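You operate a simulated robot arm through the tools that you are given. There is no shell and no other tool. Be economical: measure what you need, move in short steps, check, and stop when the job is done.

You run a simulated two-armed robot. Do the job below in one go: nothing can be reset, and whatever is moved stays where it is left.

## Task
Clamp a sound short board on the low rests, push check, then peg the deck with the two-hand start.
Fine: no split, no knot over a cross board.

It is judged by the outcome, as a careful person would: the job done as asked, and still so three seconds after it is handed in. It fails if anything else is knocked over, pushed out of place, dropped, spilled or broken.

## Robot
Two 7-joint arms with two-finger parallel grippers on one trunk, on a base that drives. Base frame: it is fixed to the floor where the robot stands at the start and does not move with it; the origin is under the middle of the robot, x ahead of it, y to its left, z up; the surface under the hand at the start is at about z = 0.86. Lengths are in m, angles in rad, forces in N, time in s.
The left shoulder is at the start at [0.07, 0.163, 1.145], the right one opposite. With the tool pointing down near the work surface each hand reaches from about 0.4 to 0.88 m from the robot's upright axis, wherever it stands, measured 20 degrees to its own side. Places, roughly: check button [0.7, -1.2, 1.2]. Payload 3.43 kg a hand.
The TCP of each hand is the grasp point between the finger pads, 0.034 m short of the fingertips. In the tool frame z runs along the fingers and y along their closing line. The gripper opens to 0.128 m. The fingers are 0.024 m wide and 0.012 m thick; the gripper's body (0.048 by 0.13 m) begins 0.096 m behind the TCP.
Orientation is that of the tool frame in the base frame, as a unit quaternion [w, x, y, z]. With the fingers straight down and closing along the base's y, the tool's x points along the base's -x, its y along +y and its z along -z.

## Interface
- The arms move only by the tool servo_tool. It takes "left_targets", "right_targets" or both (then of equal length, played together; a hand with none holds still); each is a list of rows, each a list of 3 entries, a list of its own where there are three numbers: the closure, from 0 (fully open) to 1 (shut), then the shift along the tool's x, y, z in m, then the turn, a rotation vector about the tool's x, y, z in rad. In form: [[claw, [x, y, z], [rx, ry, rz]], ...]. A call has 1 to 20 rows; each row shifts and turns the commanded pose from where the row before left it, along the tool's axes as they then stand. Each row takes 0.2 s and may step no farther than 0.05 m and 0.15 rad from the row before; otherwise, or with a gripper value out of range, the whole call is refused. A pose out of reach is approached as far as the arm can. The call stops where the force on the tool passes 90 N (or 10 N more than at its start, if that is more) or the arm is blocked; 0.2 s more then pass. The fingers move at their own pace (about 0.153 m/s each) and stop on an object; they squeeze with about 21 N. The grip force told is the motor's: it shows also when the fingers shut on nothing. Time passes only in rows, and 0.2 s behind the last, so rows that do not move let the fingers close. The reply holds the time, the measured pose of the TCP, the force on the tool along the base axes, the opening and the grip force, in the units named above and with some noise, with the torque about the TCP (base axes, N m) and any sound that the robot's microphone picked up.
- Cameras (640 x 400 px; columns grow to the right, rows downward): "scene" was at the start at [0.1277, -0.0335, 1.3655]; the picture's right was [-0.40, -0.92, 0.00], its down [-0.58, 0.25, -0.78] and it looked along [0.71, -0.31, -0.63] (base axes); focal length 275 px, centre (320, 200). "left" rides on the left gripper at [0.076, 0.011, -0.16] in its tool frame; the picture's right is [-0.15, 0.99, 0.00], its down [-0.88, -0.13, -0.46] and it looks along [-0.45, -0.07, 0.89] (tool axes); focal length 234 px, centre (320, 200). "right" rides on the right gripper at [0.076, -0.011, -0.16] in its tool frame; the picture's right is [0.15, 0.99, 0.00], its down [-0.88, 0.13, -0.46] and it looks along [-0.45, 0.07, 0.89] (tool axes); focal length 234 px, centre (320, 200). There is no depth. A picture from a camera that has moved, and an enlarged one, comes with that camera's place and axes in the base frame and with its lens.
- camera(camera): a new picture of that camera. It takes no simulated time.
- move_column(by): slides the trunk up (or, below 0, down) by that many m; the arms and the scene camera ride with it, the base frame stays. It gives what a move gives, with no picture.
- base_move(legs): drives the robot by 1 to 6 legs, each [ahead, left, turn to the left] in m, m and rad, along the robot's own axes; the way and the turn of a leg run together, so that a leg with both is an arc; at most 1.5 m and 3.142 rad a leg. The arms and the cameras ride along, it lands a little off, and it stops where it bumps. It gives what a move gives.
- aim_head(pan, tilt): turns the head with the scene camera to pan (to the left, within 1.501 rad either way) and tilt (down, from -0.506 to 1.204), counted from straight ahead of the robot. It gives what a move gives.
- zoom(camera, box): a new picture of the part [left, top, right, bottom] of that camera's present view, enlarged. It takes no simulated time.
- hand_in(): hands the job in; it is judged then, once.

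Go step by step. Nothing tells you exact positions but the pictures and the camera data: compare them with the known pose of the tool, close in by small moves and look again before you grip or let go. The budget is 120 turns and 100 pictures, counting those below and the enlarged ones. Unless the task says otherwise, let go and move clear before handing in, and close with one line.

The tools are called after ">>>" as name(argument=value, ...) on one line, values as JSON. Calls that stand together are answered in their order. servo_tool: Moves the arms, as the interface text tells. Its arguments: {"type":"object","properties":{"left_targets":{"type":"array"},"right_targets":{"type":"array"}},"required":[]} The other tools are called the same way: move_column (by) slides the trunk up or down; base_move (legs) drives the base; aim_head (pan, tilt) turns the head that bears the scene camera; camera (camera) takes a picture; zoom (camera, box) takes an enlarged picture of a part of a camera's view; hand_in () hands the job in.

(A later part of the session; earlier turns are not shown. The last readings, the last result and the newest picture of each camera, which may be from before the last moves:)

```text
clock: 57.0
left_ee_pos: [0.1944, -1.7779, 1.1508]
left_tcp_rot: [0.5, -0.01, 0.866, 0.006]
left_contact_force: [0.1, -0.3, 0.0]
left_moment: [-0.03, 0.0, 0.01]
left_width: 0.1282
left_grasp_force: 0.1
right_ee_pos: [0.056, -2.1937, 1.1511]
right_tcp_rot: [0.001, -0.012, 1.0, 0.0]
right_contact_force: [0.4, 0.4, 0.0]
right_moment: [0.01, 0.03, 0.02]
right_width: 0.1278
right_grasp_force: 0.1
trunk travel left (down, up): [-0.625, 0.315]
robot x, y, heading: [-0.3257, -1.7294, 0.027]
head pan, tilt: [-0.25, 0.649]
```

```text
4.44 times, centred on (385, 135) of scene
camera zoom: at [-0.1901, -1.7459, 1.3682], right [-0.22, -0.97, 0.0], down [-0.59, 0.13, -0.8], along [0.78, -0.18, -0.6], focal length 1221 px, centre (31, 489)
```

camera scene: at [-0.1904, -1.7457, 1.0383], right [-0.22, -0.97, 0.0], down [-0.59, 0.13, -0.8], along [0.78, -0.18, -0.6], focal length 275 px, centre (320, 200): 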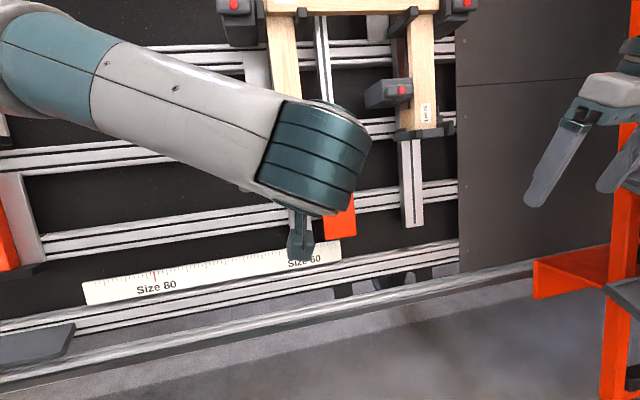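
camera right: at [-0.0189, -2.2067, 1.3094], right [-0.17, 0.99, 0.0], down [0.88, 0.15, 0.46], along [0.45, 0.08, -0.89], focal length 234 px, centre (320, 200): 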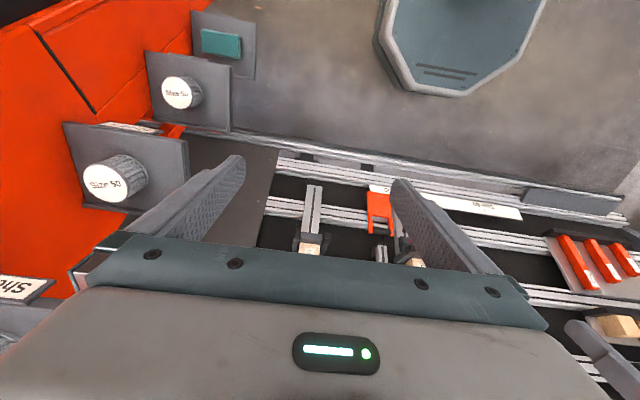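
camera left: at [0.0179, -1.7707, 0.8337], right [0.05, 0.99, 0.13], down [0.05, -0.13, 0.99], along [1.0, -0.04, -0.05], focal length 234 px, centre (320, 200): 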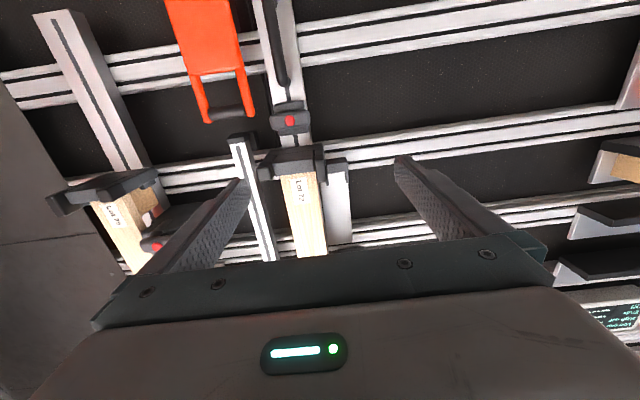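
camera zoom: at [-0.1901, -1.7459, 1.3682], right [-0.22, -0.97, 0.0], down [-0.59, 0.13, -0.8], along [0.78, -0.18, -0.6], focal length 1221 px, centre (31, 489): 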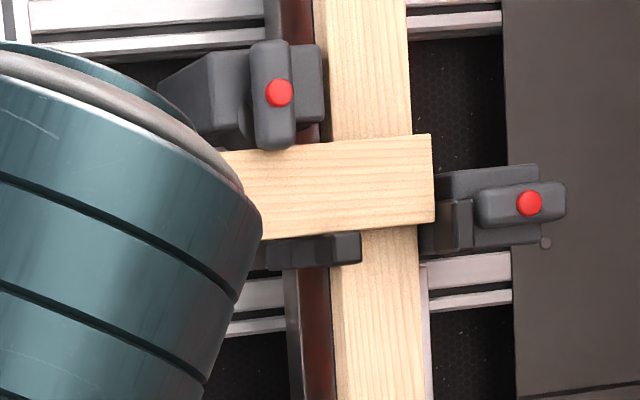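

Deck read: each low clamp is a tongue that turns a quarter (mid and top tongues point down over their boards; the low one is horizontal = open). Low rest plane is about (0.40, −2.0, 0.76). Now I'll orient the left hand (closing along the slope) and go to the board stand.

>>> servo_tool(left_targets=[[0, [0, 0, 0], [0, 0, 0.1428]], [0, [0, 0, 0], [0, 0, 0.1428]], [0, [0, 0, 0], [0, 0, 0.1428]], [0, [0, 0, 0], [0, 0, 0.1428]], [0, [0, 0, 0], [0, 0, 0.1428]], [0, [0, 0, 0], [0, 0, 0.1428]], [0, [0, 0, 0], [0, 0, 0.1428]], [0, [0, 0, 0], [0, 0, 0.1428]], [0, [0, 0, 0], [0, 0, 0.1428]], [0, [0, 0, 0], [0, 0, 0.1428]], [0, [0, 0, 0], [0, 0, 0.1428]]])

>>> base_move(legs=[[-0.1, 0.97, 0], [0, 1.0, -0.025]])

>>> camera(camera="left")

```text
clock: 59.4
left_ee_pos: [0.1934, -1.7786, 1.1497]
left_tcp_rot: [0.348, 0.605, 0.62, 0.358]
left_contact_force: [0.6, 0.7, 0.1]
left_moment: [0.03, -0.01, 0.0]
left_width: 0.1282
left_grasp_force: 0.1
right_ee_pos: [0.0566, -2.194, 1.1496]
right_tcp_rot: [0.0, -0.013, 1.0, 0.0]
right_contact_force: [0.1, -1.3, -0.5]
right_moment: [-0.02, 0.02, -0.01]
right_width: 0.1281
right_grasp_force: 0.1
trunk travel left (down, up): [-0.625, 0.315]
robot x, y, heading: [-0.3228, -1.7263, 0.027]
head pan, tilt: [-0.25, 0.649]
```

```text
clock: 69.2
left_ee_pos: [0.0413, 0.1757, 1.1501]
left_tcp_rot: [0.35, 0.606, 0.618, 0.357]
left_contact_force: [0.2, 0.3, -0.1]
left_moment: [0.0, -0.02, 0.0]
left_width: 0.1279
left_grasp_force: 0.0
right_ee_pos: [-0.0986, -0.2408, 1.1503]
right_tcp_rot: [0.0, -0.01, 1.0, 0.0]
right_contact_force: [0.3, 0.2, 0.2]
right_moment: [0.02, 0.02, 0.02]
right_width: 0.1281
right_grasp_force: 0.1
trunk travel left (down, up): [-0.625, 0.315]
robot x, y, heading: [-0.4766, 0.2298, 0.019]
head pan, tilt: [-0.25, 0.649]
```

```text
60 pictures are left
camera left: at [-0.0922, 0.2483, 1.2391], right [0.5, -0.14, 0.86], down [-0.44, -0.89, 0.12], along [0.75, -0.44, -0.5], focal length 234 px, centre (320, 200)
```

left: 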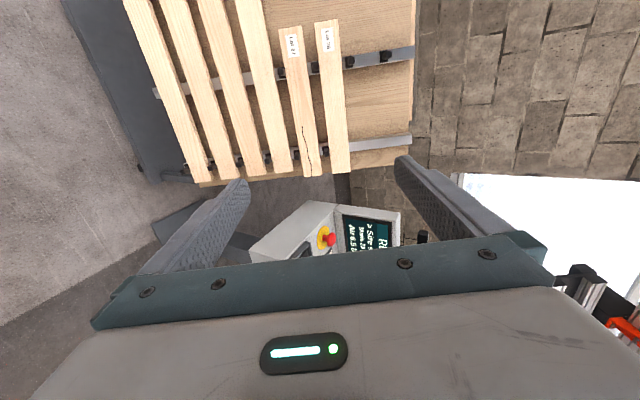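

>>> zoom(camera="left", box=[230, 0, 430, 190])

>>> zoom(camera="scene", box=[180, 100, 420, 260])

```text
2.11 times, centred on (330, 95) of left
camera zoom: at [-0.0922, 0.2483, 1.2391], right [0.5, -0.14, 0.86], down [-0.44, -0.89, 0.12], along [0.75, -0.44, -0.5], focal length 493 px, centre (299, 421)
```

zoom: 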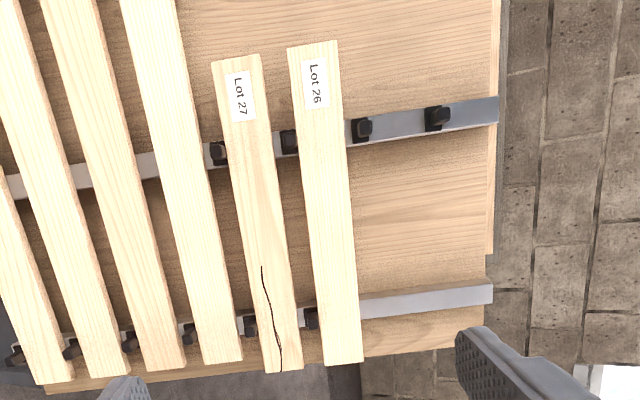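

```text
2.50 times, centred on (300, 180) of scene
camera zoom: at [-0.3424, 0.2089, 1.3682], right [-0.23, -0.97, 0.0], down [-0.59, 0.14, -0.8], along [0.78, -0.18, -0.6], focal length 687 px, centre (370, 250)
```

zoom: 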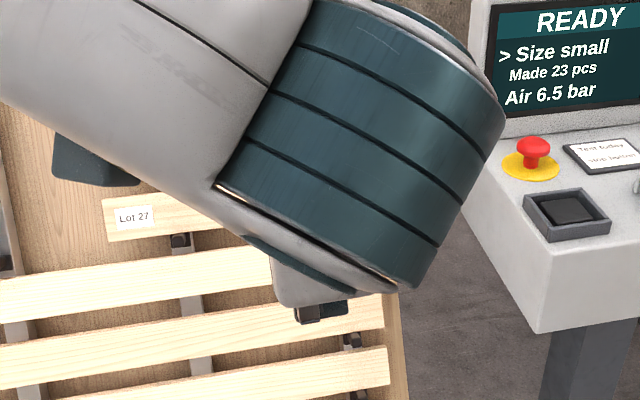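

Board 26's face centre is about (0.538, 0.19, 0.911), tilted ~30°. Drive to a standoff.

>>> base_move(legs=[[0.38, 0.02, -0.019]])

```text
clock: 71.6
left_ee_pos: [0.4233, 0.1938, 1.1507]
left_tcp_rot: [0.352, 0.609, 0.616, 0.355]
left_contact_force: [-0.5, -0.4, -1.7]
left_moment: [0.02, 0.02, -0.02]
left_width: 0.128
left_grasp_force: 0.0
right_ee_pos: [0.2797, -0.2188, 1.1508]
right_tcp_rot: [0.0, -0.005, 1.0, 0.0]
right_contact_force: [0.6, -0.5, -0.5]
right_moment: [0.01, 0.0, -0.02]
right_width: 0.128
right_grasp_force: 0.0
trunk travel left (down, up): [-0.625, 0.315]
robot x, y, heading: [-0.0918, 0.2527, 0.006]
head pan, tilt: [-0.25, 0.649]
```

>>> servo_tool(left_targets=[[0.3, [0, -0.039, 0.0225], [0, 0, 0]], [0.3, [0, -0.039, 0.0225], [0, 0, 0]], [0.3, [0, -0.039, 0.0225], [0, 0, 0]], [0.3, [0, -0.039, 0.0225], [0, 0, 0]], [0.3, [0, 0, 0], [0, 0, 0]]])

>>> camera(camera="left")

```text
clock: 72.8
left_ee_pos: [0.4231, 0.1974, 0.9731]
left_tcp_rot: [0.353, 0.609, 0.615, 0.355]
left_contact_force: [0.4, 0.2, -0.1]
left_moment: [-0.01, 0.02, 0.01]
left_width: 0.0896
left_grasp_force: 0.1
right_ee_pos: [0.2797, -0.2188, 1.1508]
right_tcp_rot: [0.0, -0.004, 1.0, 0.0]
right_contact_force: [-0.8, -0.2, -0.3]
right_moment: [0.03, -0.03, 0.02]
right_width: 0.128
right_grasp_force: 0.1
trunk travel left (down, up): [-0.625, 0.315]
robot x, y, heading: [-0.0929, 0.2533, 0.009]
head pan, tilt: [-0.25, 0.649]
```

```text
57 pictures are left
camera left: at [0.2898, 0.2712, 1.0612], right [0.5, -0.14, 0.86], down [-0.45, -0.88, 0.12], along [0.74, -0.45, -0.5], focal length 234 px, centre (320, 200)
```

left: 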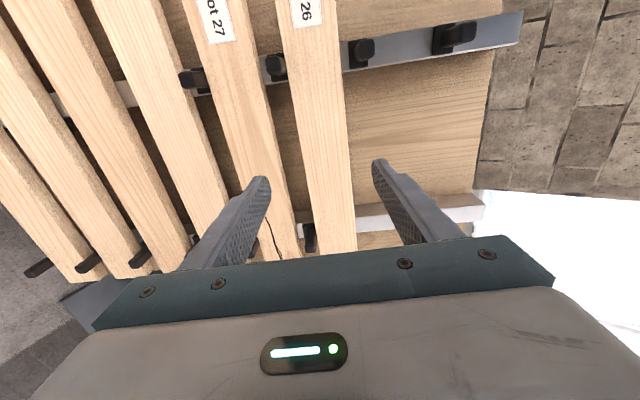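

>>> servo_tool(left_targets=[[0.3, [0, 0, 0.03], [0, 0, 0]], [0.3, [0, 0, 0.03], [0, 0, 0]], [0.3, [0, 0, 0.03], [0, 0, 0]], [0.3, [0, 0, 0.025], [0, 0, 0]], [0.3, [0, 0, 0], [0, 0, 0]]])

>>> camera(camera="left")

>>> camera(camera="scene")

```text
clock: 74.1
left_ee_pos: [0.5094, 0.1963, 0.9179]
left_tcp_rot: [0.352, 0.612, 0.613, 0.353]
left_contact_force: [-38.8, 8.1, 34.2]
left_moment: [0.58, 2.36, -0.02]
left_width: 0.0831
left_grasp_force: 0.1
right_ee_pos: [0.271, -0.2164, 1.1536]
right_tcp_rot: [0.003, -0.004, 1.0, -0.001]
right_contact_force: [0.3, 0.4, 0.0]
right_moment: [-0.03, 0.0, -0.01]
right_width: 0.1278
right_grasp_force: 0.0
trunk travel left (down, up): [-0.625, 0.315]
robot x, y, heading: [-0.0926, 0.2564, 0.011]
head pan, tilt: [-0.25, 0.649]
stopped in row 5 (left hand): the force on the tool passed its limit at 92 N (the readings are from after the stop); the commanded pose is now the measured one
```

```text
56 pictures are left
camera left: at [0.3772, 0.2721, 1.0066], right [0.5, -0.15, 0.86], down [-0.46, -0.88, 0.12], along [0.74, -0.45, -0.5], focal length 234 px, centre (320, 200)
```

left: 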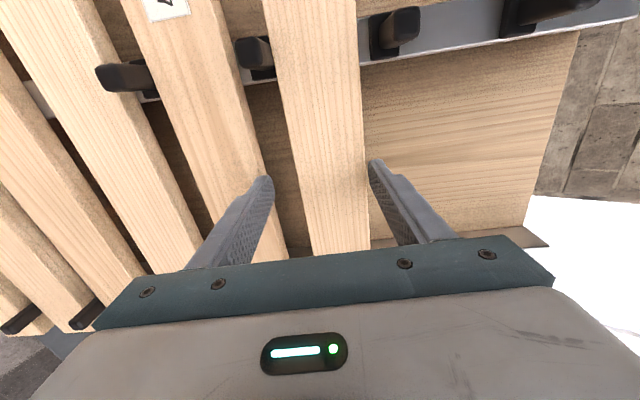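

```text
55 pictures are left
camera scene: at [0.0297, 0.236, 1.3696], right [-0.24, -0.97, 0.0], down [-0.58, 0.14, -0.8], along [0.78, -0.19, -0.6], focal length 275 px, centre (320, 200)
```

scene: 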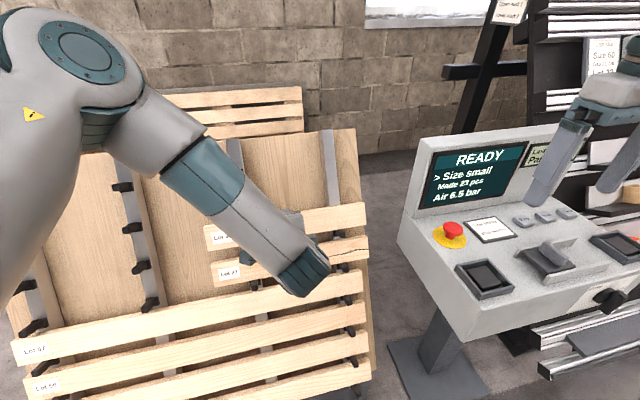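

The lower finger caught Lot 27's face; board 26 sits ~11 mm further up. Back off, shift up, narrow the opening and advance.

>>> servo_tool(left_targets=[[0.38, [0, 0, -0.03], [0, 0, 0]], [0.38, [0, 0.011, 0], [0, 0, 0]], [0.38, [0, 0, 0], [0, 0, 0]], [0.38, [0, 0, 0.02], [0, 0, 0]], [0.38, [0, 0, 0], [0, 0, 0]]])

>>> camera(camera="left")

```text
clock: 75.3
left_ee_pos: [0.5153, 0.1951, 0.9281]
left_tcp_rot: [0.35, 0.613, 0.614, 0.352]
left_contact_force: [-0.6, -0.9, -1.4]
left_moment: [-0.02, 0.02, -0.03]
left_width: 0.0794
left_grasp_force: 0.2
right_ee_pos: [0.277, -0.2183, 1.1504]
right_tcp_rot: [0.0, -0.004, 1.0, 0.0]
right_contact_force: [0.6, 0.1, 0.5]
right_moment: [-0.01, -0.04, 0.02]
right_width: 0.1278
right_grasp_force: 0.1
trunk travel left (down, up): [-0.625, 0.315]
robot x, y, heading: [-0.0914, 0.256, 0.01]
head pan, tilt: [-0.25, 0.649]
```

```text
54 pictures are left
camera left: at [0.3824, 0.2712, 1.0172], right [0.5, -0.15, 0.85], down [-0.46, -0.88, 0.12], along [0.74, -0.45, -0.51], focal length 234 px, centre (320, 200)
```

left: 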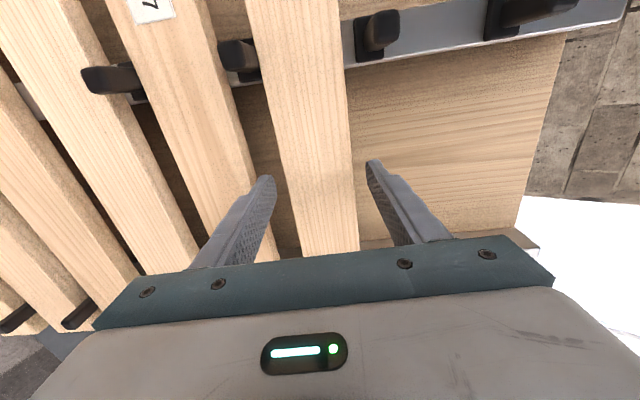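

Now centred. Advance and grip.

>>> servo_tool(left_targets=[[0.38, [0, 0, 0.015], [0, 0, 0]], [0.38, [0, 0, 0.013], [0, 0, 0]], [0.38, [0, 0, 0], [0, 0, 0]], [0.8, [0, 0, 0], [0, 0, 0]], [0.8, [0, 0, 0], [0, 0, 0]], [0.8, [0, 0, 0], [0, 0, 0]]])

>>> camera(camera="left")

```text
clock: 76.7
left_ee_pos: [0.5391, 0.1949, 0.9121]
left_tcp_rot: [0.35, 0.613, 0.614, 0.353]
left_contact_force: [1.8, 0.2, 0.3]
left_moment: [0.02, -0.1, -0.01]
left_width: 0.0603
left_grasp_force: 21.0
right_ee_pos: [0.2796, -0.2191, 1.1497]
right_tcp_rot: [-0.002, -0.005, 1.0, 0.0]
right_contact_force: [0.2, 0.7, 0.6]
right_moment: [-0.02, -0.03, -0.01]
right_width: 0.1281
right_grasp_force: 0.1
trunk travel left (down, up): [-0.625, 0.315]
robot x, y, heading: [-0.0948, 0.2536, 0.01]
head pan, tilt: [-0.25, 0.649]
```

```text
53 pictures are left
camera left: at [0.4069, 0.271, 1.0025], right [0.5, -0.15, 0.85], down [-0.46, -0.88, 0.12], along [0.74, -0.45, -0.51], focal length 234 px, centre (320, 200)
```

left: 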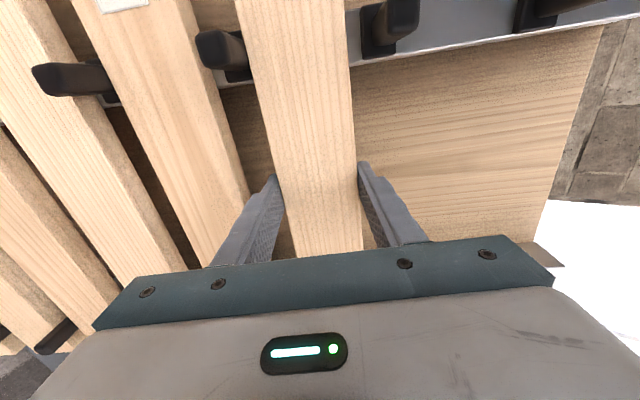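

Gripped (0.060 m). Lift slightly off the pegs and pull out along the normal.

>>> servo_tool(left_targets=[[0.8, [0, 0.008, 0], [0, 0, 0]], [0.8, [0, 0.002, -0.03], [0, 0, 0]], [0.8, [0, 0, -0.04], [0, 0, 0]], [0.8, [0, 0, -0.04], [0, 0, 0]], [0.8, [0, 0, -0.04], [0, 0, 0]], [0.8, [0, 0, 0], [0, 0, 0]]])

>>> base_move(legs=[[-0.38, 0, -0.01], [0, -1.1, 0], [0, -0.98, 0]])

>>> camera(camera="left")

>>> camera(camera="scene")

```text
clock: 78.1
left_ee_pos: [0.4174, 0.194, 0.9981]
left_tcp_rot: [0.35, 0.613, 0.615, 0.351]
left_contact_force: [0.2, -0.2, -2.5]
left_moment: [0.03, 0.06, -0.02]
left_width: 0.0601
left_grasp_force: 20.6
right_ee_pos: [0.2788, -0.2187, 1.1498]
right_tcp_rot: [-0.001, -0.004, 1.0, 0.0]
right_contact_force: [0.2, 0.7, -0.3]
right_moment: [-0.01, 0.02, 0.01]
right_width: 0.1279
right_grasp_force: 0.1
trunk travel left (down, up): [-0.625, 0.315]
robot x, y, heading: [-0.093, 0.2542, 0.008]
head pan, tilt: [-0.25, 0.649]
```

```text
clock: 90.5
left_ee_pos: [-0.0139, -1.9058, 0.9975]
left_tcp_rot: [0.355, 0.622, 0.605, 0.347]
left_contact_force: [-0.3, -0.8, -2.7]
left_moment: [0.01, 0.01, 0.03]
left_width: 0.06
left_grasp_force: 21.5
right_ee_pos: [-0.1635, -2.3146, 1.1491]
right_tcp_rot: [0.0, 0.01, 1.0, 0.001]
right_contact_force: [-0.3, 0.1, 0.8]
right_moment: [0.06, 0.01, -0.03]
right_width: 0.128
right_grasp_force: 0.0
trunk travel left (down, up): [-0.625, 0.315]
robot x, y, heading: [-0.5224, -1.8348, -0.019]
head pan, tilt: [-0.25, 0.649]
```

```text
52 pictures are left
camera left: at [-0.1427, -1.8267, 1.0877], right [0.5, -0.16, 0.85], down [-0.48, -0.87, 0.12], along [0.72, -0.47, -0.51], focal length 234 px, centre (320, 200)
```

left: 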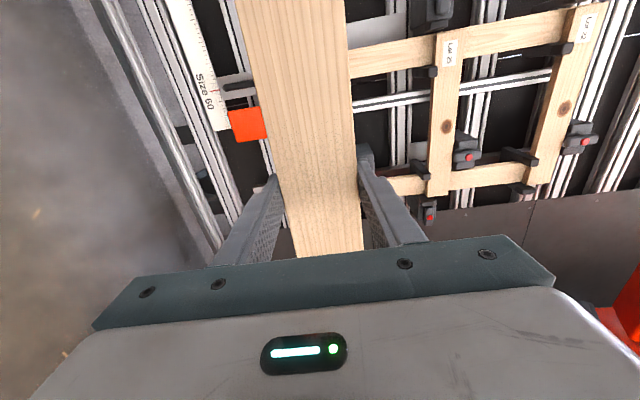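

```text
51 pictures are left
camera scene: at [-0.3886, -1.8554, 1.3682], right [-0.27, -0.96, 0.0], down [-0.58, 0.16, -0.8], along [0.77, -0.21, -0.6], focal length 275 px, centre (320, 200)
```

scene: 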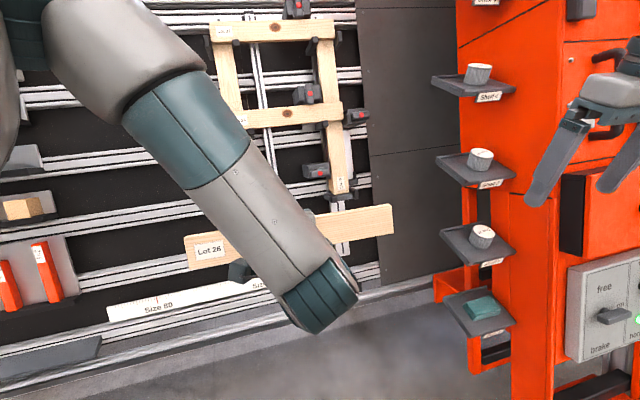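

Board in hand. Zoom for accurate deck geometry (Lot 25 ends, low rests).

>>> zoom(camera="scene", box=[280, 70, 400, 220])

>>> zoom(camera="left", box=[340, 0, 620, 240])

```text
2.67 times, centred on (340, 145) of scene
camera zoom: at [-0.3886, -1.8554, 1.3682], right [-0.27, -0.96, 0.0], down [-0.58, 0.16, -0.8], along [0.77, -0.21, -0.6], focal length 732 px, centre (267, 347)
```

zoom: 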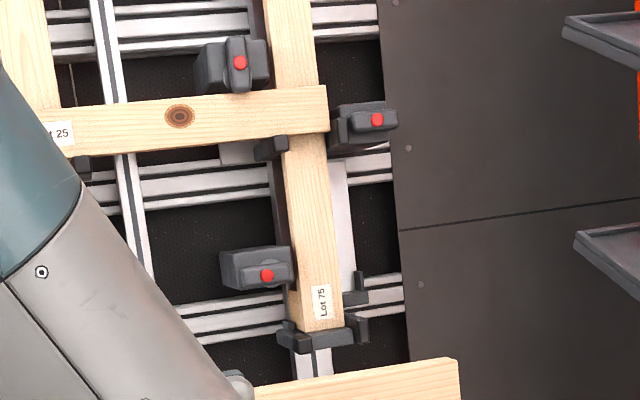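

```text
1.67 times, centred on (480, 120) of left
camera zoom: at [-0.1427, -1.8267, 1.0877], right [0.5, -0.16, 0.85], down [-0.48, -0.87, 0.12], along [0.72, -0.47, -0.51], focal length 390 px, centre (53, 333)
```

zoom: 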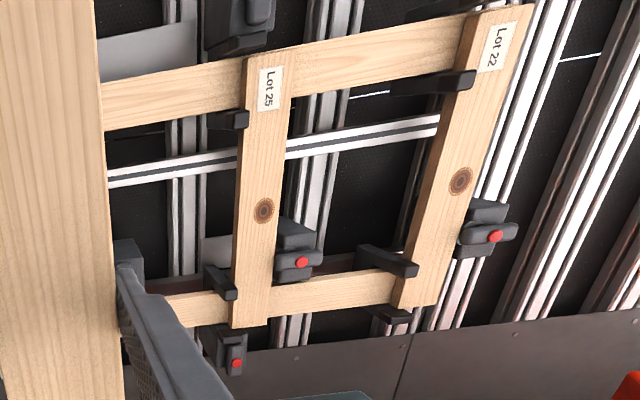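

The red cabinet's shelves stand near where the right hand would go, so I'll tuck the right hand inward first.

>>> servo_tool(right_targets=[[0.5, [0.01, 0.04, 0], [0, 0, 0]], [0.5, [0.01, 0.04, 0], [0, 0, 0]], [0.5, [0.01, 0.04, 0], [0, 0, 0]], [0.5, [0.01, 0.04, 0], [0, 0, 0]], [0.5, [0.01, 0.04, 0], [0, 0, 0]], [0.5, [0, 0, 0], [0, 0, 0]]])

>>> aim_head(pan=-0.7, tilt=0.5)

>>> camera(camera="scene")

```text
clock: 91.9
left_ee_pos: [-0.0137, -1.907, 0.9979]
left_tcp_rot: [0.356, 0.622, 0.605, 0.348]
left_contact_force: [-0.2, -0.5, -2.8]
left_moment: [0.04, 0.03, 0.04]
left_width: 0.0597
left_grasp_force: 20.7
right_ee_pos: [-0.2062, -2.1137, 1.1494]
right_tcp_rot: [-0.001, 0.01, 1.0, 0.001]
right_contact_force: [0.8, -0.3, 0.6]
right_moment: [-0.01, -0.01, 0.02]
right_width: 0.0641
right_grasp_force: 0.1
trunk travel left (down, up): [-0.625, 0.315]
robot x, y, heading: [-0.5201, -1.8311, -0.026]
head pan, tilt: [-0.25, 0.649]
```

```text
clock: 92.8
left_ee_pos: [-0.0135, -1.9069, 0.9978]
left_tcp_rot: [0.356, 0.622, 0.605, 0.347]
left_contact_force: [0.6, -0.4, -2.3]
left_moment: [0.04, 0.02, 0.0]
left_width: 0.0596
left_grasp_force: 21.1
right_ee_pos: [-0.2058, -2.1127, 1.1504]
right_tcp_rot: [-0.001, 0.01, 1.0, 0.001]
right_contact_force: [-1.2, 0.2, 0.2]
right_moment: [0.0, 0.0, 0.0]
right_width: 0.0639
right_grasp_force: 0.1
trunk travel left (down, up): [-0.625, 0.315]
robot x, y, heading: [-0.5186, -1.8324, -0.022]
head pan, tilt: [-0.7, 0.499]
```

```text
48 pictures are left
camera scene: at [-0.4038, -1.892, 1.3816], right [-0.66, -0.75, 0.0], down [-0.36, 0.32, -0.88], along [0.66, -0.58, -0.48], focal length 275 px, centre (320, 200)
```

scene: 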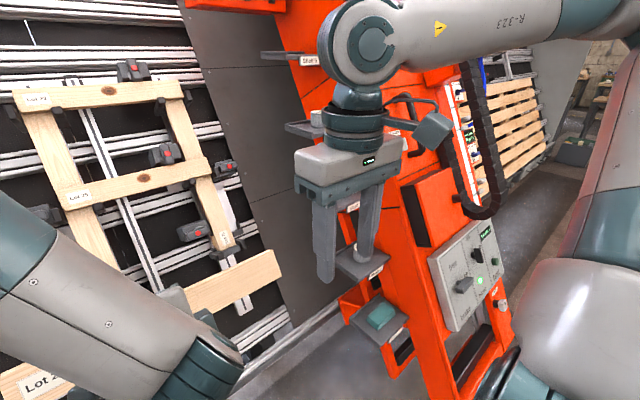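

The right elbow side is near the red machine; I'll instead stand further left and reach across with the left hand.

>>> servo_tool(left_targets=[[0.8, [-0.03, 0, 0], [0, 0, 0]], [0.8, [-0.03, 0, 0], [0, 0, 0]], [0.8, [-0.03, 0, 0], [0, 0, 0]], [0.8, [-0.03, 0, 0], [0, 0, 0]], [0.8, [0, 0, 0], [0, 0, 0]]], right_targets=[[0.5, [0.01, -0.025, 0], [0, 0, 0]], [0.5, [0.01, -0.025, 0], [0, 0, 0]], [0.5, [0.01, -0.025, 0], [0, 0, 0]], [0.5, [0.005, -0.025, 0], [0, 0, 0]], [0.5, [0, 0, 0], [0, 0, 0]]])

>>> base_move(legs=[[0.0, 0.03, 0.02]])

>>> move_column(by=-0.14)

>>> base_move(legs=[[0.28, 0.0, 0.0]])

>>> aim_head(pan=-0.25, tilt=0.6)

>>> camera(camera="scene")

```text
clock: 94.0
left_ee_pos: [-0.0078, -2.0213, 1.0047]
left_tcp_rot: [0.357, 0.613, 0.614, 0.346]
left_contact_force: [-0.6, 0.6, -2.4]
left_moment: [-0.01, 0.0, -0.02]
left_width: 0.0598
left_grasp_force: 21.0
right_ee_pos: [-0.2444, -2.2116, 1.1502]
right_tcp_rot: [0.0, 0.01, 1.0, 0.0]
right_contact_force: [0.2, 0.6, 0.6]
right_moment: [-0.04, 0.02, -0.01]
right_width: 0.0641
right_grasp_force: 0.1
trunk travel left (down, up): [-0.625, 0.315]
robot x, y, heading: [-0.5236, -1.8312, -0.021]
head pan, tilt: [-0.7, 0.499]
```

```text
clock: 94.8
left_ee_pos: [-0.0052, -1.9844, 1.0013]
left_tcp_rot: [0.351, 0.609, 0.619, 0.35]
left_contact_force: [-0.2, -0.6, -2.3]
left_moment: [0.05, 0.0, 0.01]
left_width: 0.0595
left_grasp_force: 21.7
right_ee_pos: [-0.2371, -2.1808, 1.1493]
right_tcp_rot: [-0.001, 0.001, 1.0, 0.002]
right_contact_force: [-0.9, -0.6, 0.0]
right_moment: [0.05, 0.0, -0.01]
right_width: 0.0644
right_grasp_force: 0.0
trunk travel left (down, up): [-0.625, 0.315]
robot x, y, heading: [-0.5179, -1.8025, -0.0]
head pan, tilt: [-0.7, 0.499]
```

```text
clock: 96.5
left_ee_pos: [-0.0033, -1.9808, 0.8626]
left_tcp_rot: [0.352, 0.608, 0.621, 0.348]
left_contact_force: [-0.6, -0.1, -1.4]
left_moment: [0.0, 0.02, -0.04]
left_width: 0.0598
left_grasp_force: 21.3
right_ee_pos: [-0.2378, -2.1788, 1.0098]
right_tcp_rot: [0.0, 0.001, 1.0, 0.0]
right_contact_force: [0.2, 0.6, -0.6]
right_moment: [-0.03, -0.02, 0.0]
right_width: 0.0637
right_grasp_force: 0.0
trunk travel left (down, up): [-0.485, 0.455]
robot x, y, heading: [-0.5212, -1.8016, -0.003]
head pan, tilt: [-0.7, 0.499]
```

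```text
clock: 98.4
left_ee_pos: [0.2785, -1.9806, 0.8623]
left_tcp_rot: [0.352, 0.608, 0.621, 0.348]
left_contact_force: [-0.5, -0.2, -2.9]
left_moment: [-0.01, 0.03, 0.01]
left_width: 0.0597
left_grasp_force: 20.4
right_ee_pos: [0.0447, -2.1789, 1.0084]
right_tcp_rot: [-0.001, 0.002, 1.0, 0.0]
right_contact_force: [-0.5, -1.3, -0.3]
right_moment: [0.0, 0.01, 0.02]
right_width: 0.064
right_grasp_force: 0.1
trunk travel left (down, up): [-0.485, 0.455]
robot x, y, heading: [-0.2413, -1.8049, -0.002]
head pan, tilt: [-0.7, 0.499]
```

```text
clock: 99.3
left_ee_pos: [0.2782, -1.9798, 0.8633]
left_tcp_rot: [0.352, 0.606, 0.622, 0.349]
left_contact_force: [0.1, 0.1, -1.5]
left_moment: [0.01, 0.03, 0.01]
left_width: 0.0597
left_grasp_force: 21.5
right_ee_pos: [0.0448, -2.178, 1.0102]
right_tcp_rot: [-0.001, 0.001, 1.0, 0.001]
right_contact_force: [0.3, 0.0, -1.2]
right_moment: [-0.02, 0.0, 0.01]
right_width: 0.0641
right_grasp_force: 0.0
trunk travel left (down, up): [-0.485, 0.455]
robot x, y, heading: [-0.2393, -1.8053, -0.004]
head pan, tilt: [-0.25, 0.6]
```

```text
47 pictures are left
camera scene: at [-0.1049, -1.8245, 1.2325], right [-0.25, -0.97, 0.0], down [-0.55, 0.14, -0.82], along [0.8, -0.2, -0.57], focal length 275 px, centre (320, 200)
```

scene: 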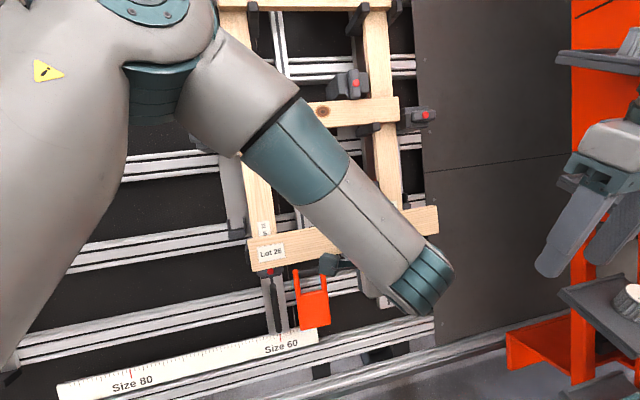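

>>> servo_tool(left_targets=[[0.8, [-0.013, 0.006, 0.0], [0, -0.0074, 0.0218]], [0.8, [0, 0, 0.04], [0, 0, 0]], [0.8, [0, 0, 0.035], [0, 0, 0]], [0.8, [0, 0, 0], [0, 0, 0]]])

>>> camera(camera="left")

>>> camera(camera="right")

```text
clock: 100.3
left_ee_pos: [0.3452, -1.9929, 0.8306]
left_tcp_rot: [0.351, 0.616, 0.612, 0.35]
left_contact_force: [-0.2, 0.5, -2.3]
left_moment: [0.05, 0.04, 0.03]
left_width: 0.0596
left_grasp_force: 21.4
right_ee_pos: [0.0438, -2.1774, 1.0099]
right_tcp_rot: [0.0, 0.001, 1.0, 0.001]
right_contact_force: [-0.8, -0.7, -0.6]
right_moment: [0.02, 0.02, -0.03]
right_width: 0.0643
right_grasp_force: 0.0
trunk travel left (down, up): [-0.485, 0.455]
robot x, y, heading: [-0.2417, -1.8029, 0.002]
head pan, tilt: [-0.25, 0.6]
```

```text
46 pictures are left
camera left: at [0.2137, -1.9166, 0.9209], right [0.5, -0.15, 0.85], down [-0.46, -0.88, 0.12], along [0.73, -0.45, -0.51], focal length 234 px, centre (320, 200)
```

left: 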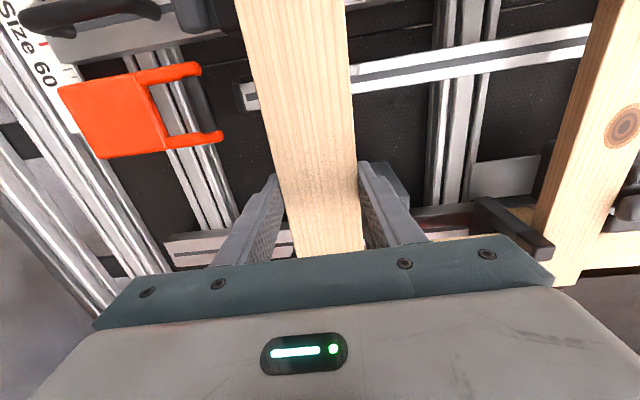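

```text
45 pictures are left
camera right: at [-0.0313, -2.1884, 1.1694], right [-0.15, 0.99, 0.0], down [0.88, 0.13, 0.46], along [0.45, 0.07, -0.89], focal length 234 px, centre (320, 200)
```

right: 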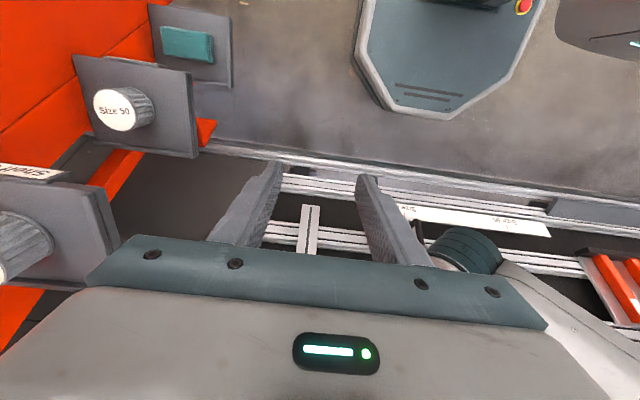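

>>> zoom(camera="left", box=[340, 130, 640, 290])

>>> servo_tool(right_targets=[[0.5, [-0.03, 0, 0], [0, -0.14, 0]], [0.5, [-0.03, 0, 0.0], [0, -0.14, 0]], [0.5, [-0.03, 0, 0], [0, -0.14, 0]], [0.5, [0, 0, 0], [0, -0.14, 0]], [0.5, [0, 0, 0], [0, -0.14, 0]], [0.5, [0, 0, 0], [0, 0, 0]]])

>>> camera(camera="right")

```text
2.13 times, centred on (490, 210) of left
camera zoom: at [0.2137, -1.9166, 0.9209], right [0.5, -0.15, 0.85], down [-0.46, -0.88, 0.12], along [0.73, -0.45, -0.51], focal length 500 px, centre (-43, 179)
```

zoom: 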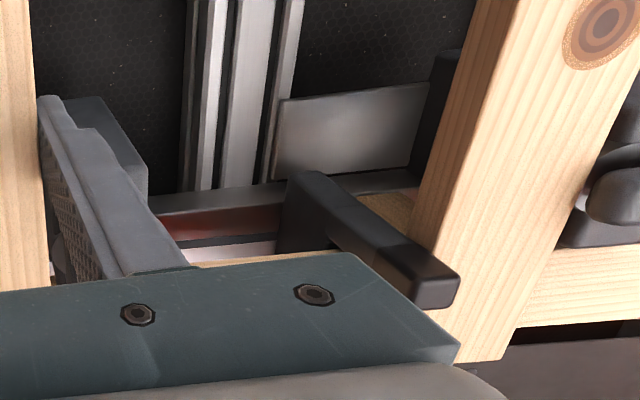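

```text
clock: 101.7
left_ee_pos: [0.3446, -1.9925, 0.8312]
left_tcp_rot: [0.351, 0.615, 0.613, 0.351]
left_contact_force: [-0.5, 0.5, -1.6]
left_moment: [0.08, 0.01, 0.0]
left_width: 0.0595
left_grasp_force: 21.3
right_ee_pos: [0.1476, -2.1921, 1.0421]
right_tcp_rot: [0.342, 0.001, 0.94, 0.001]
right_contact_force: [-0.1, 0.0, 0.1]
right_moment: [-0.04, -0.01, 0.0]
right_width: 0.064
right_grasp_force: 0.0
right hand out of reach, approached as far as the arm can: row 5
trunk travel left (down, up): [-0.485, 0.455]
robot x, y, heading: [-0.2388, -1.8039, 0.002]
head pan, tilt: [-0.25, 0.6]
```

```text
43 pictures are left
camera right: at [-0.0126, -2.2022, 1.1153], right [-0.11, 0.99, -0.09], down [0.38, 0.13, 0.92], along [0.92, 0.07, -0.39], focal length 234 px, centre (320, 200)
```

right: 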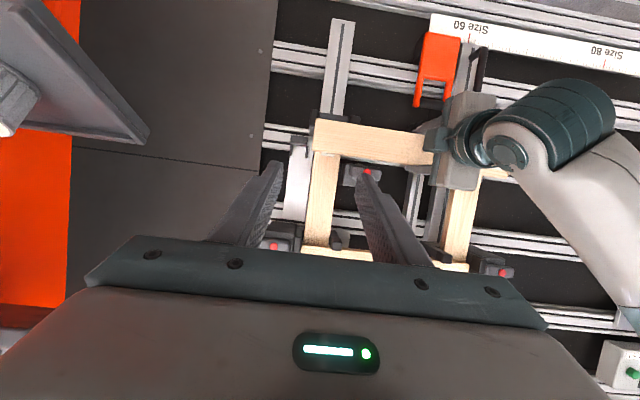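

>>> zoom(camera="right", box=[270, 90, 470, 215])

```text
3.20 times, centred on (370, 152) of right
camera zoom: at [-0.0126, -2.2022, 1.1153], right [-0.11, 0.99, -0.09], down [0.38, 0.13, 0.92], along [0.92, 0.07, -0.39], focal length 749 px, centre (160, 352)
```

zoom: 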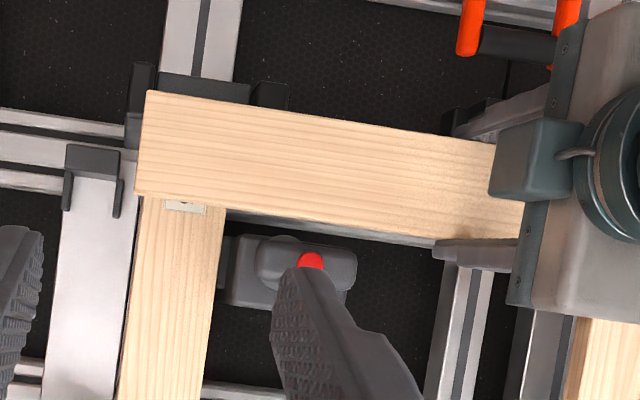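

The right wrist camera gives a good view: the board lines up between the rests and the open clamp. Advance toward the rails.

>>> servo_tool(left_targets=[[0.8, [0, 0, 0.02], [0, 0, 0]], [0.8, [0, 0, 0.02], [0, 0, 0]], [0.8, [0, 0, 0], [0, 0, 0]]])

>>> zoom(camera="right", box=[270, 90, 470, 215])

```text
clock: 102.5
left_ee_pos: [0.3795, -1.9933, 0.8098]
left_tcp_rot: [0.35, 0.616, 0.613, 0.35]
left_contact_force: [-2.9, -1.9, -2.4]
left_moment: [-0.14, 0.08, -0.52]
left_width: 0.0596
left_grasp_force: 21.1
right_ee_pos: [0.1476, -2.1925, 1.0421]
right_tcp_rot: [0.34, 0.001, 0.94, 0.001]
right_contact_force: [0.8, -0.1, -0.6]
right_moment: [0.01, 0.02, 0.0]
right_width: 0.0638
right_grasp_force: 0.1
trunk travel left (down, up): [-0.485, 0.455]
robot x, y, heading: [-0.2387, -1.7983, 0.001]
head pan, tilt: [-0.25, 0.6]
```

```text
3.20 times, centred on (370, 152) of right
camera zoom: at [-0.0129, -2.2027, 1.1152], right [-0.11, 0.99, -0.09], down [0.38, 0.13, 0.92], along [0.92, 0.07, -0.39], focal length 749 px, centre (160, 352)
```

zoom: 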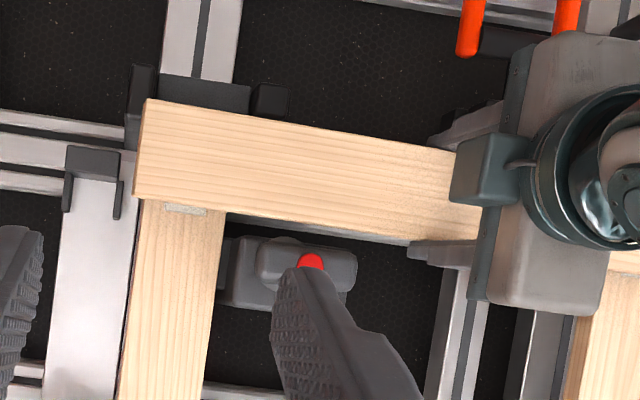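

A light touch at the right end, perhaps on the prong tip. Raise 8 mm and continue gently.

>>> servo_tool(left_targets=[[0.8, [0, 0.0, -0.004], [0, 0, 0]], [0.8, [0, 0.008, 0], [0, 0, 0]], [0.8, [0, 0, 0.008], [0, 0, 0]], [0.8, [0, 0, 0.004], [0, 0, 0]], [0.8, [0, 0, 0], [0, 0, 0]]])

>>> zoom(camera="right", box=[270, 90, 470, 215])

```text
clock: 103.7
left_ee_pos: [0.3866, -1.9928, 0.8146]
left_tcp_rot: [0.351, 0.616, 0.612, 0.35]
left_contact_force: [-19.9, 3.8, 6.0]
left_moment: [0.02, 0.09, 0.03]
left_width: 0.0598
left_grasp_force: 21.2
right_ee_pos: [0.1453, -2.1911, 1.0427]
right_tcp_rot: [0.343, 0.001, 0.94, 0.0]
right_contact_force: [-0.7, 0.1, 0.9]
right_moment: [0.02, -0.02, -0.01]
right_width: 0.0642
right_grasp_force: 0.0
trunk travel left (down, up): [-0.485, 0.455]
robot x, y, heading: [-0.2414, -1.8003, 0.001]
head pan, tilt: [-0.25, 0.6]
```

```text
3.20 times, centred on (370, 152) of right
camera zoom: at [-0.0156, -2.202, 1.1161], right [-0.11, 0.99, -0.09], down [0.38, 0.13, 0.92], along [0.92, 0.07, -0.39], focal length 749 px, centre (160, 352)
```

zoom: 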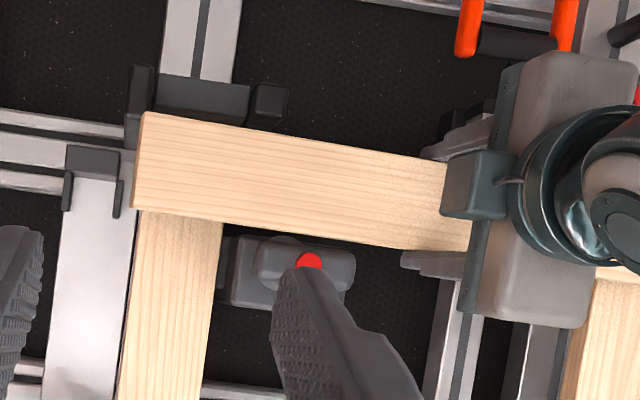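

Board is flat against both rails (even ~20 N). Now ease off and slide it down onto the rests.

>>> servo_tool(left_targets=[[0.8, [0, -0.003, -0.003], [0, 0, 0]], [0.8, [0, -0.004, 0], [0, 0, 0]], [0.8, [0, 0, 0], [0, 0, 0]]])

>>> zoom(camera="right", box=[270, 90, 470, 215])

```text
clock: 104.5
left_ee_pos: [0.3853, -1.9933, 0.8088]
left_tcp_rot: [0.351, 0.615, 0.612, 0.351]
left_contact_force: [-5.9, -0.4, 5.0]
left_moment: [-0.15, -0.05, -0.17]
left_width: 0.0597
left_grasp_force: 20.3
right_ee_pos: [0.146, -2.1913, 1.0423]
right_tcp_rot: [0.342, 0.001, 0.94, 0.0]
right_contact_force: [0.0, -0.3, -0.1]
right_moment: [-0.03, 0.01, -0.03]
right_width: 0.0639
right_grasp_force: 0.1
trunk travel left (down, up): [-0.485, 0.455]
robot x, y, heading: [-0.2402, -1.8056, -0.001]
head pan, tilt: [-0.25, 0.6]
```

```text
3.20 times, centred on (370, 152) of right
camera zoom: at [-0.0135, -2.2025, 1.1155], right [-0.11, 0.99, -0.09], down [0.38, 0.13, 0.92], along [0.92, 0.07, -0.39], focal length 749 px, centre (160, 352)
```

zoom: 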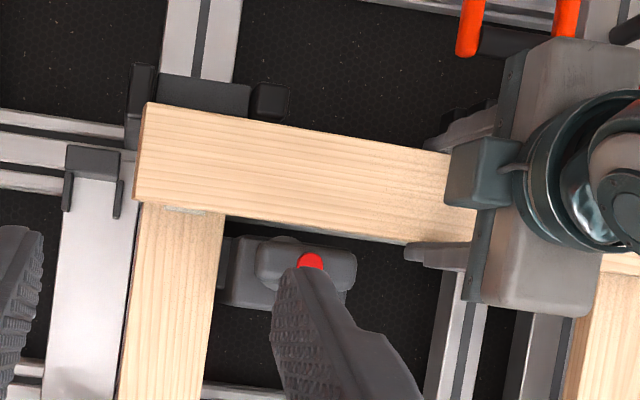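

>>> servo_tool(left_targets=[[0.8, [0, -0.003, 0], [0, 0, 0]], [0.8, [0, -0.003, 0], [0, 0, 0]], [0.8, [0, 0, 0], [0, 0, 0]]])

>>> camera(camera="scene")

```text
clock: 105.3
left_ee_pos: [0.3821, -1.9938, 0.8041]
left_tcp_rot: [0.352, 0.615, 0.612, 0.351]
left_contact_force: [0.0, -1.3, 7.1]
left_moment: [0.48, -0.3, -0.31]
left_width: 0.0599
left_grasp_force: 21.1
right_ee_pos: [0.1475, -2.1919, 1.0424]
right_tcp_rot: [0.341, 0.001, 0.94, 0.001]
right_contact_force: [0.0, -0.4, -0.2]
right_moment: [0.01, -0.01, -0.03]
right_width: 0.064
right_grasp_force: 0.0
trunk travel left (down, up): [-0.485, 0.455]
robot x, y, heading: [-0.2371, -1.8023, -0.0]
head pan, tilt: [-0.25, 0.6]
```

```text
38 pictures are left
camera scene: at [-0.1058, -1.8243, 1.2327], right [-0.25, -0.97, 0.0], down [-0.55, 0.14, -0.83], along [0.8, -0.2, -0.56], focal length 275 px, centre (320, 200)
```

scene: 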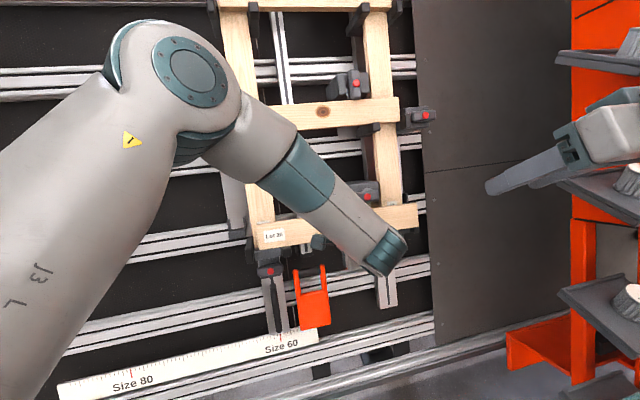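

>>> zoom(camera="scene", box=[220, 80, 450, 290])

>>> zoom(camera="left", box=[130, 0, 430, 180])

```text
1.90 times, centred on (335, 185) of scene
camera zoom: at [-0.1058, -1.8243, 1.2327], right [-0.25, -0.97, 0.0], down [-0.55, 0.14, -0.83], along [0.8, -0.2, -0.56], focal length 523 px, centre (291, 229)
```

zoom: 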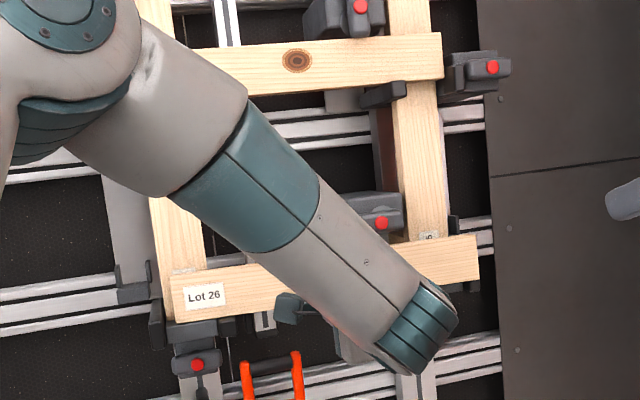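

```text
2.13 times, centred on (280, 90) of left
camera zoom: at [0.2508, -1.9172, 0.8941], right [0.5, -0.15, 0.85], down [-0.46, -0.88, 0.12], along [0.73, -0.45, -0.51], focal length 500 px, centre (405, 435)
```

zoom: 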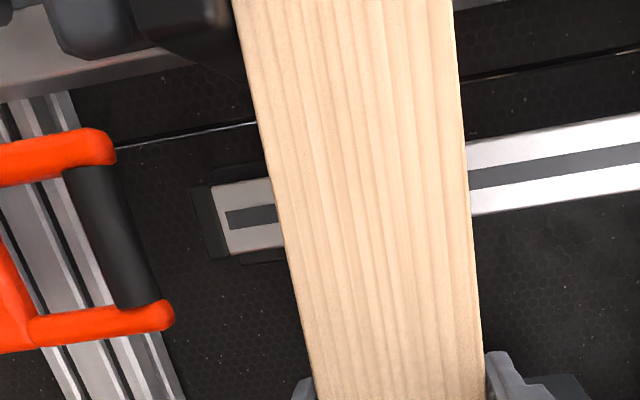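

Rests carry it, but the board seems ~2 cm too far right relative to the rails compared with Lot 25 (flush). Zoom on both ends.

>>> zoom(camera="scene", box=[285, 180, 345, 240])

>>> zoom(camera="scene", box=[230, 180, 300, 260])

>>> zoom(camera="scene", box=[350, 80, 440, 240])

```text
6.67 times, centred on (315, 210) of scene
camera zoom: at [-0.1058, -1.8243, 1.2327], right [-0.25, -0.97, 0.0], down [-0.55, 0.14, -0.83], along [0.8, -0.2, -0.56], focal length 1831 px, centre (353, 133)
```

zoom: 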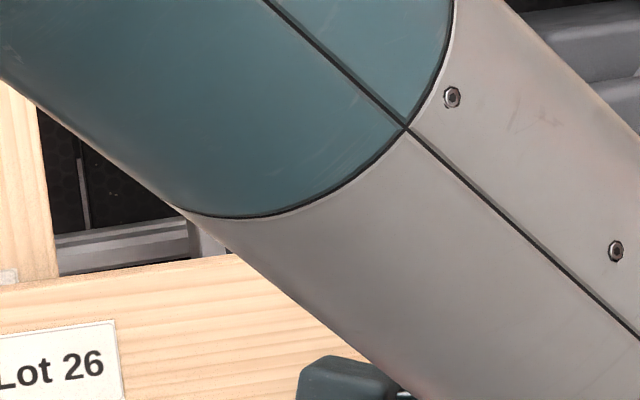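

```text
5.00 times, centred on (265, 220) of scene
camera zoom: at [-0.1058, -1.8243, 1.2327], right [-0.25, -0.97, 0.0], down [-0.55, 0.14, -0.83], along [0.8, -0.2, -0.56], focal length 1373 px, centre (595, 100)
```

zoom: 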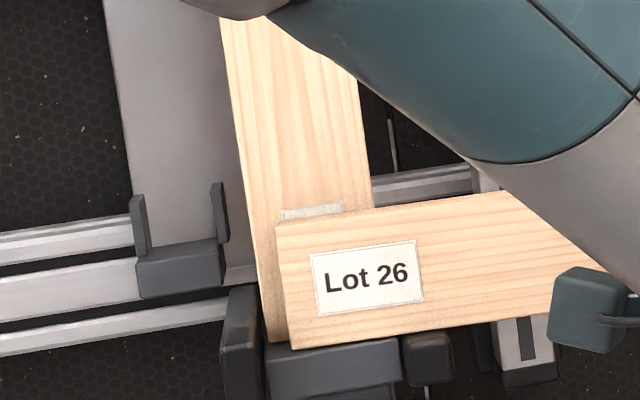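

```text
2.50 times, centred on (395, 160) of scene
camera zoom: at [-0.1058, -1.8243, 1.2327], right [-0.25, -0.97, 0.0], down [-0.55, 0.14, -0.83], along [0.8, -0.2, -0.56], focal length 687 px, centre (132, 300)
```

zoom: 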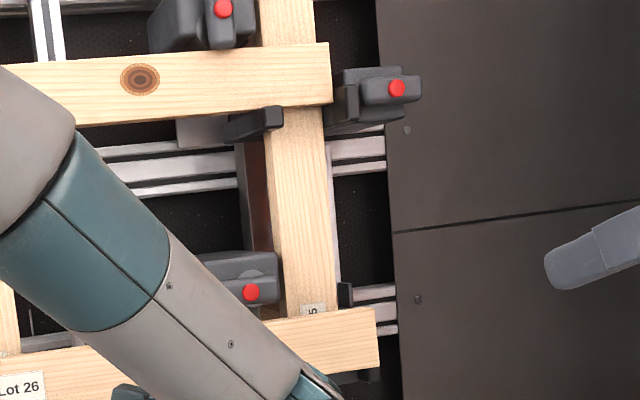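

Relative to the rails' centre the board is ~19 mm too far right. Lift 4 mm, shift left, lower again.

>>> servo_tool(left_targets=[[0.8, [0, 0.004, -0.001], [0, 0, 0]], [0.8, [0.01, 0, 0], [0, 0, 0]], [0.8, [0.009, 0, 0], [0, 0, 0]], [0.8, [0, -0.005, 0.001], [0, 0, 0]], [0.8, [0, 0, 0], [0, 0, 0]]])

>>> zoom(camera="scene", box=[230, 60, 450, 280])

```text
clock: 106.5
left_ee_pos: [0.3815, -1.9764, 0.804]
left_tcp_rot: [0.353, 0.615, 0.611, 0.352]
left_contact_force: [5.9, -20.2, 14.6]
left_moment: [0.08, -0.31, -0.29]
left_width: 0.06
left_grasp_force: 20.7
right_ee_pos: [0.1466, -2.1954, 1.0419]
right_tcp_rot: [0.342, 0.001, 0.94, 0.002]
right_contact_force: [0.3, -0.3, -1.0]
right_moment: [-0.03, -0.04, 0.0]
right_width: 0.0642
right_grasp_force: 0.0
trunk travel left (down, up): [-0.485, 0.455]
robot x, y, heading: [-0.2409, -1.8047, 0.001]
head pan, tilt: [-0.25, 0.6]
```

```text
1.82 times, centred on (340, 170) of scene
camera zoom: at [-0.1059, -1.8268, 1.2328], right [-0.25, -0.97, 0.0], down [-0.55, 0.14, -0.83], along [0.8, -0.2, -0.56], focal length 499 px, centre (284, 254)
```

zoom: 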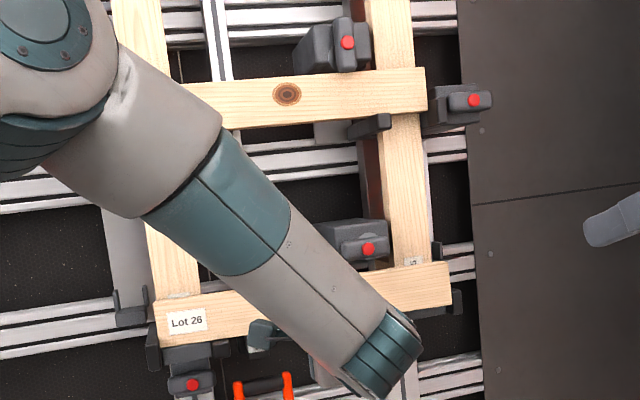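

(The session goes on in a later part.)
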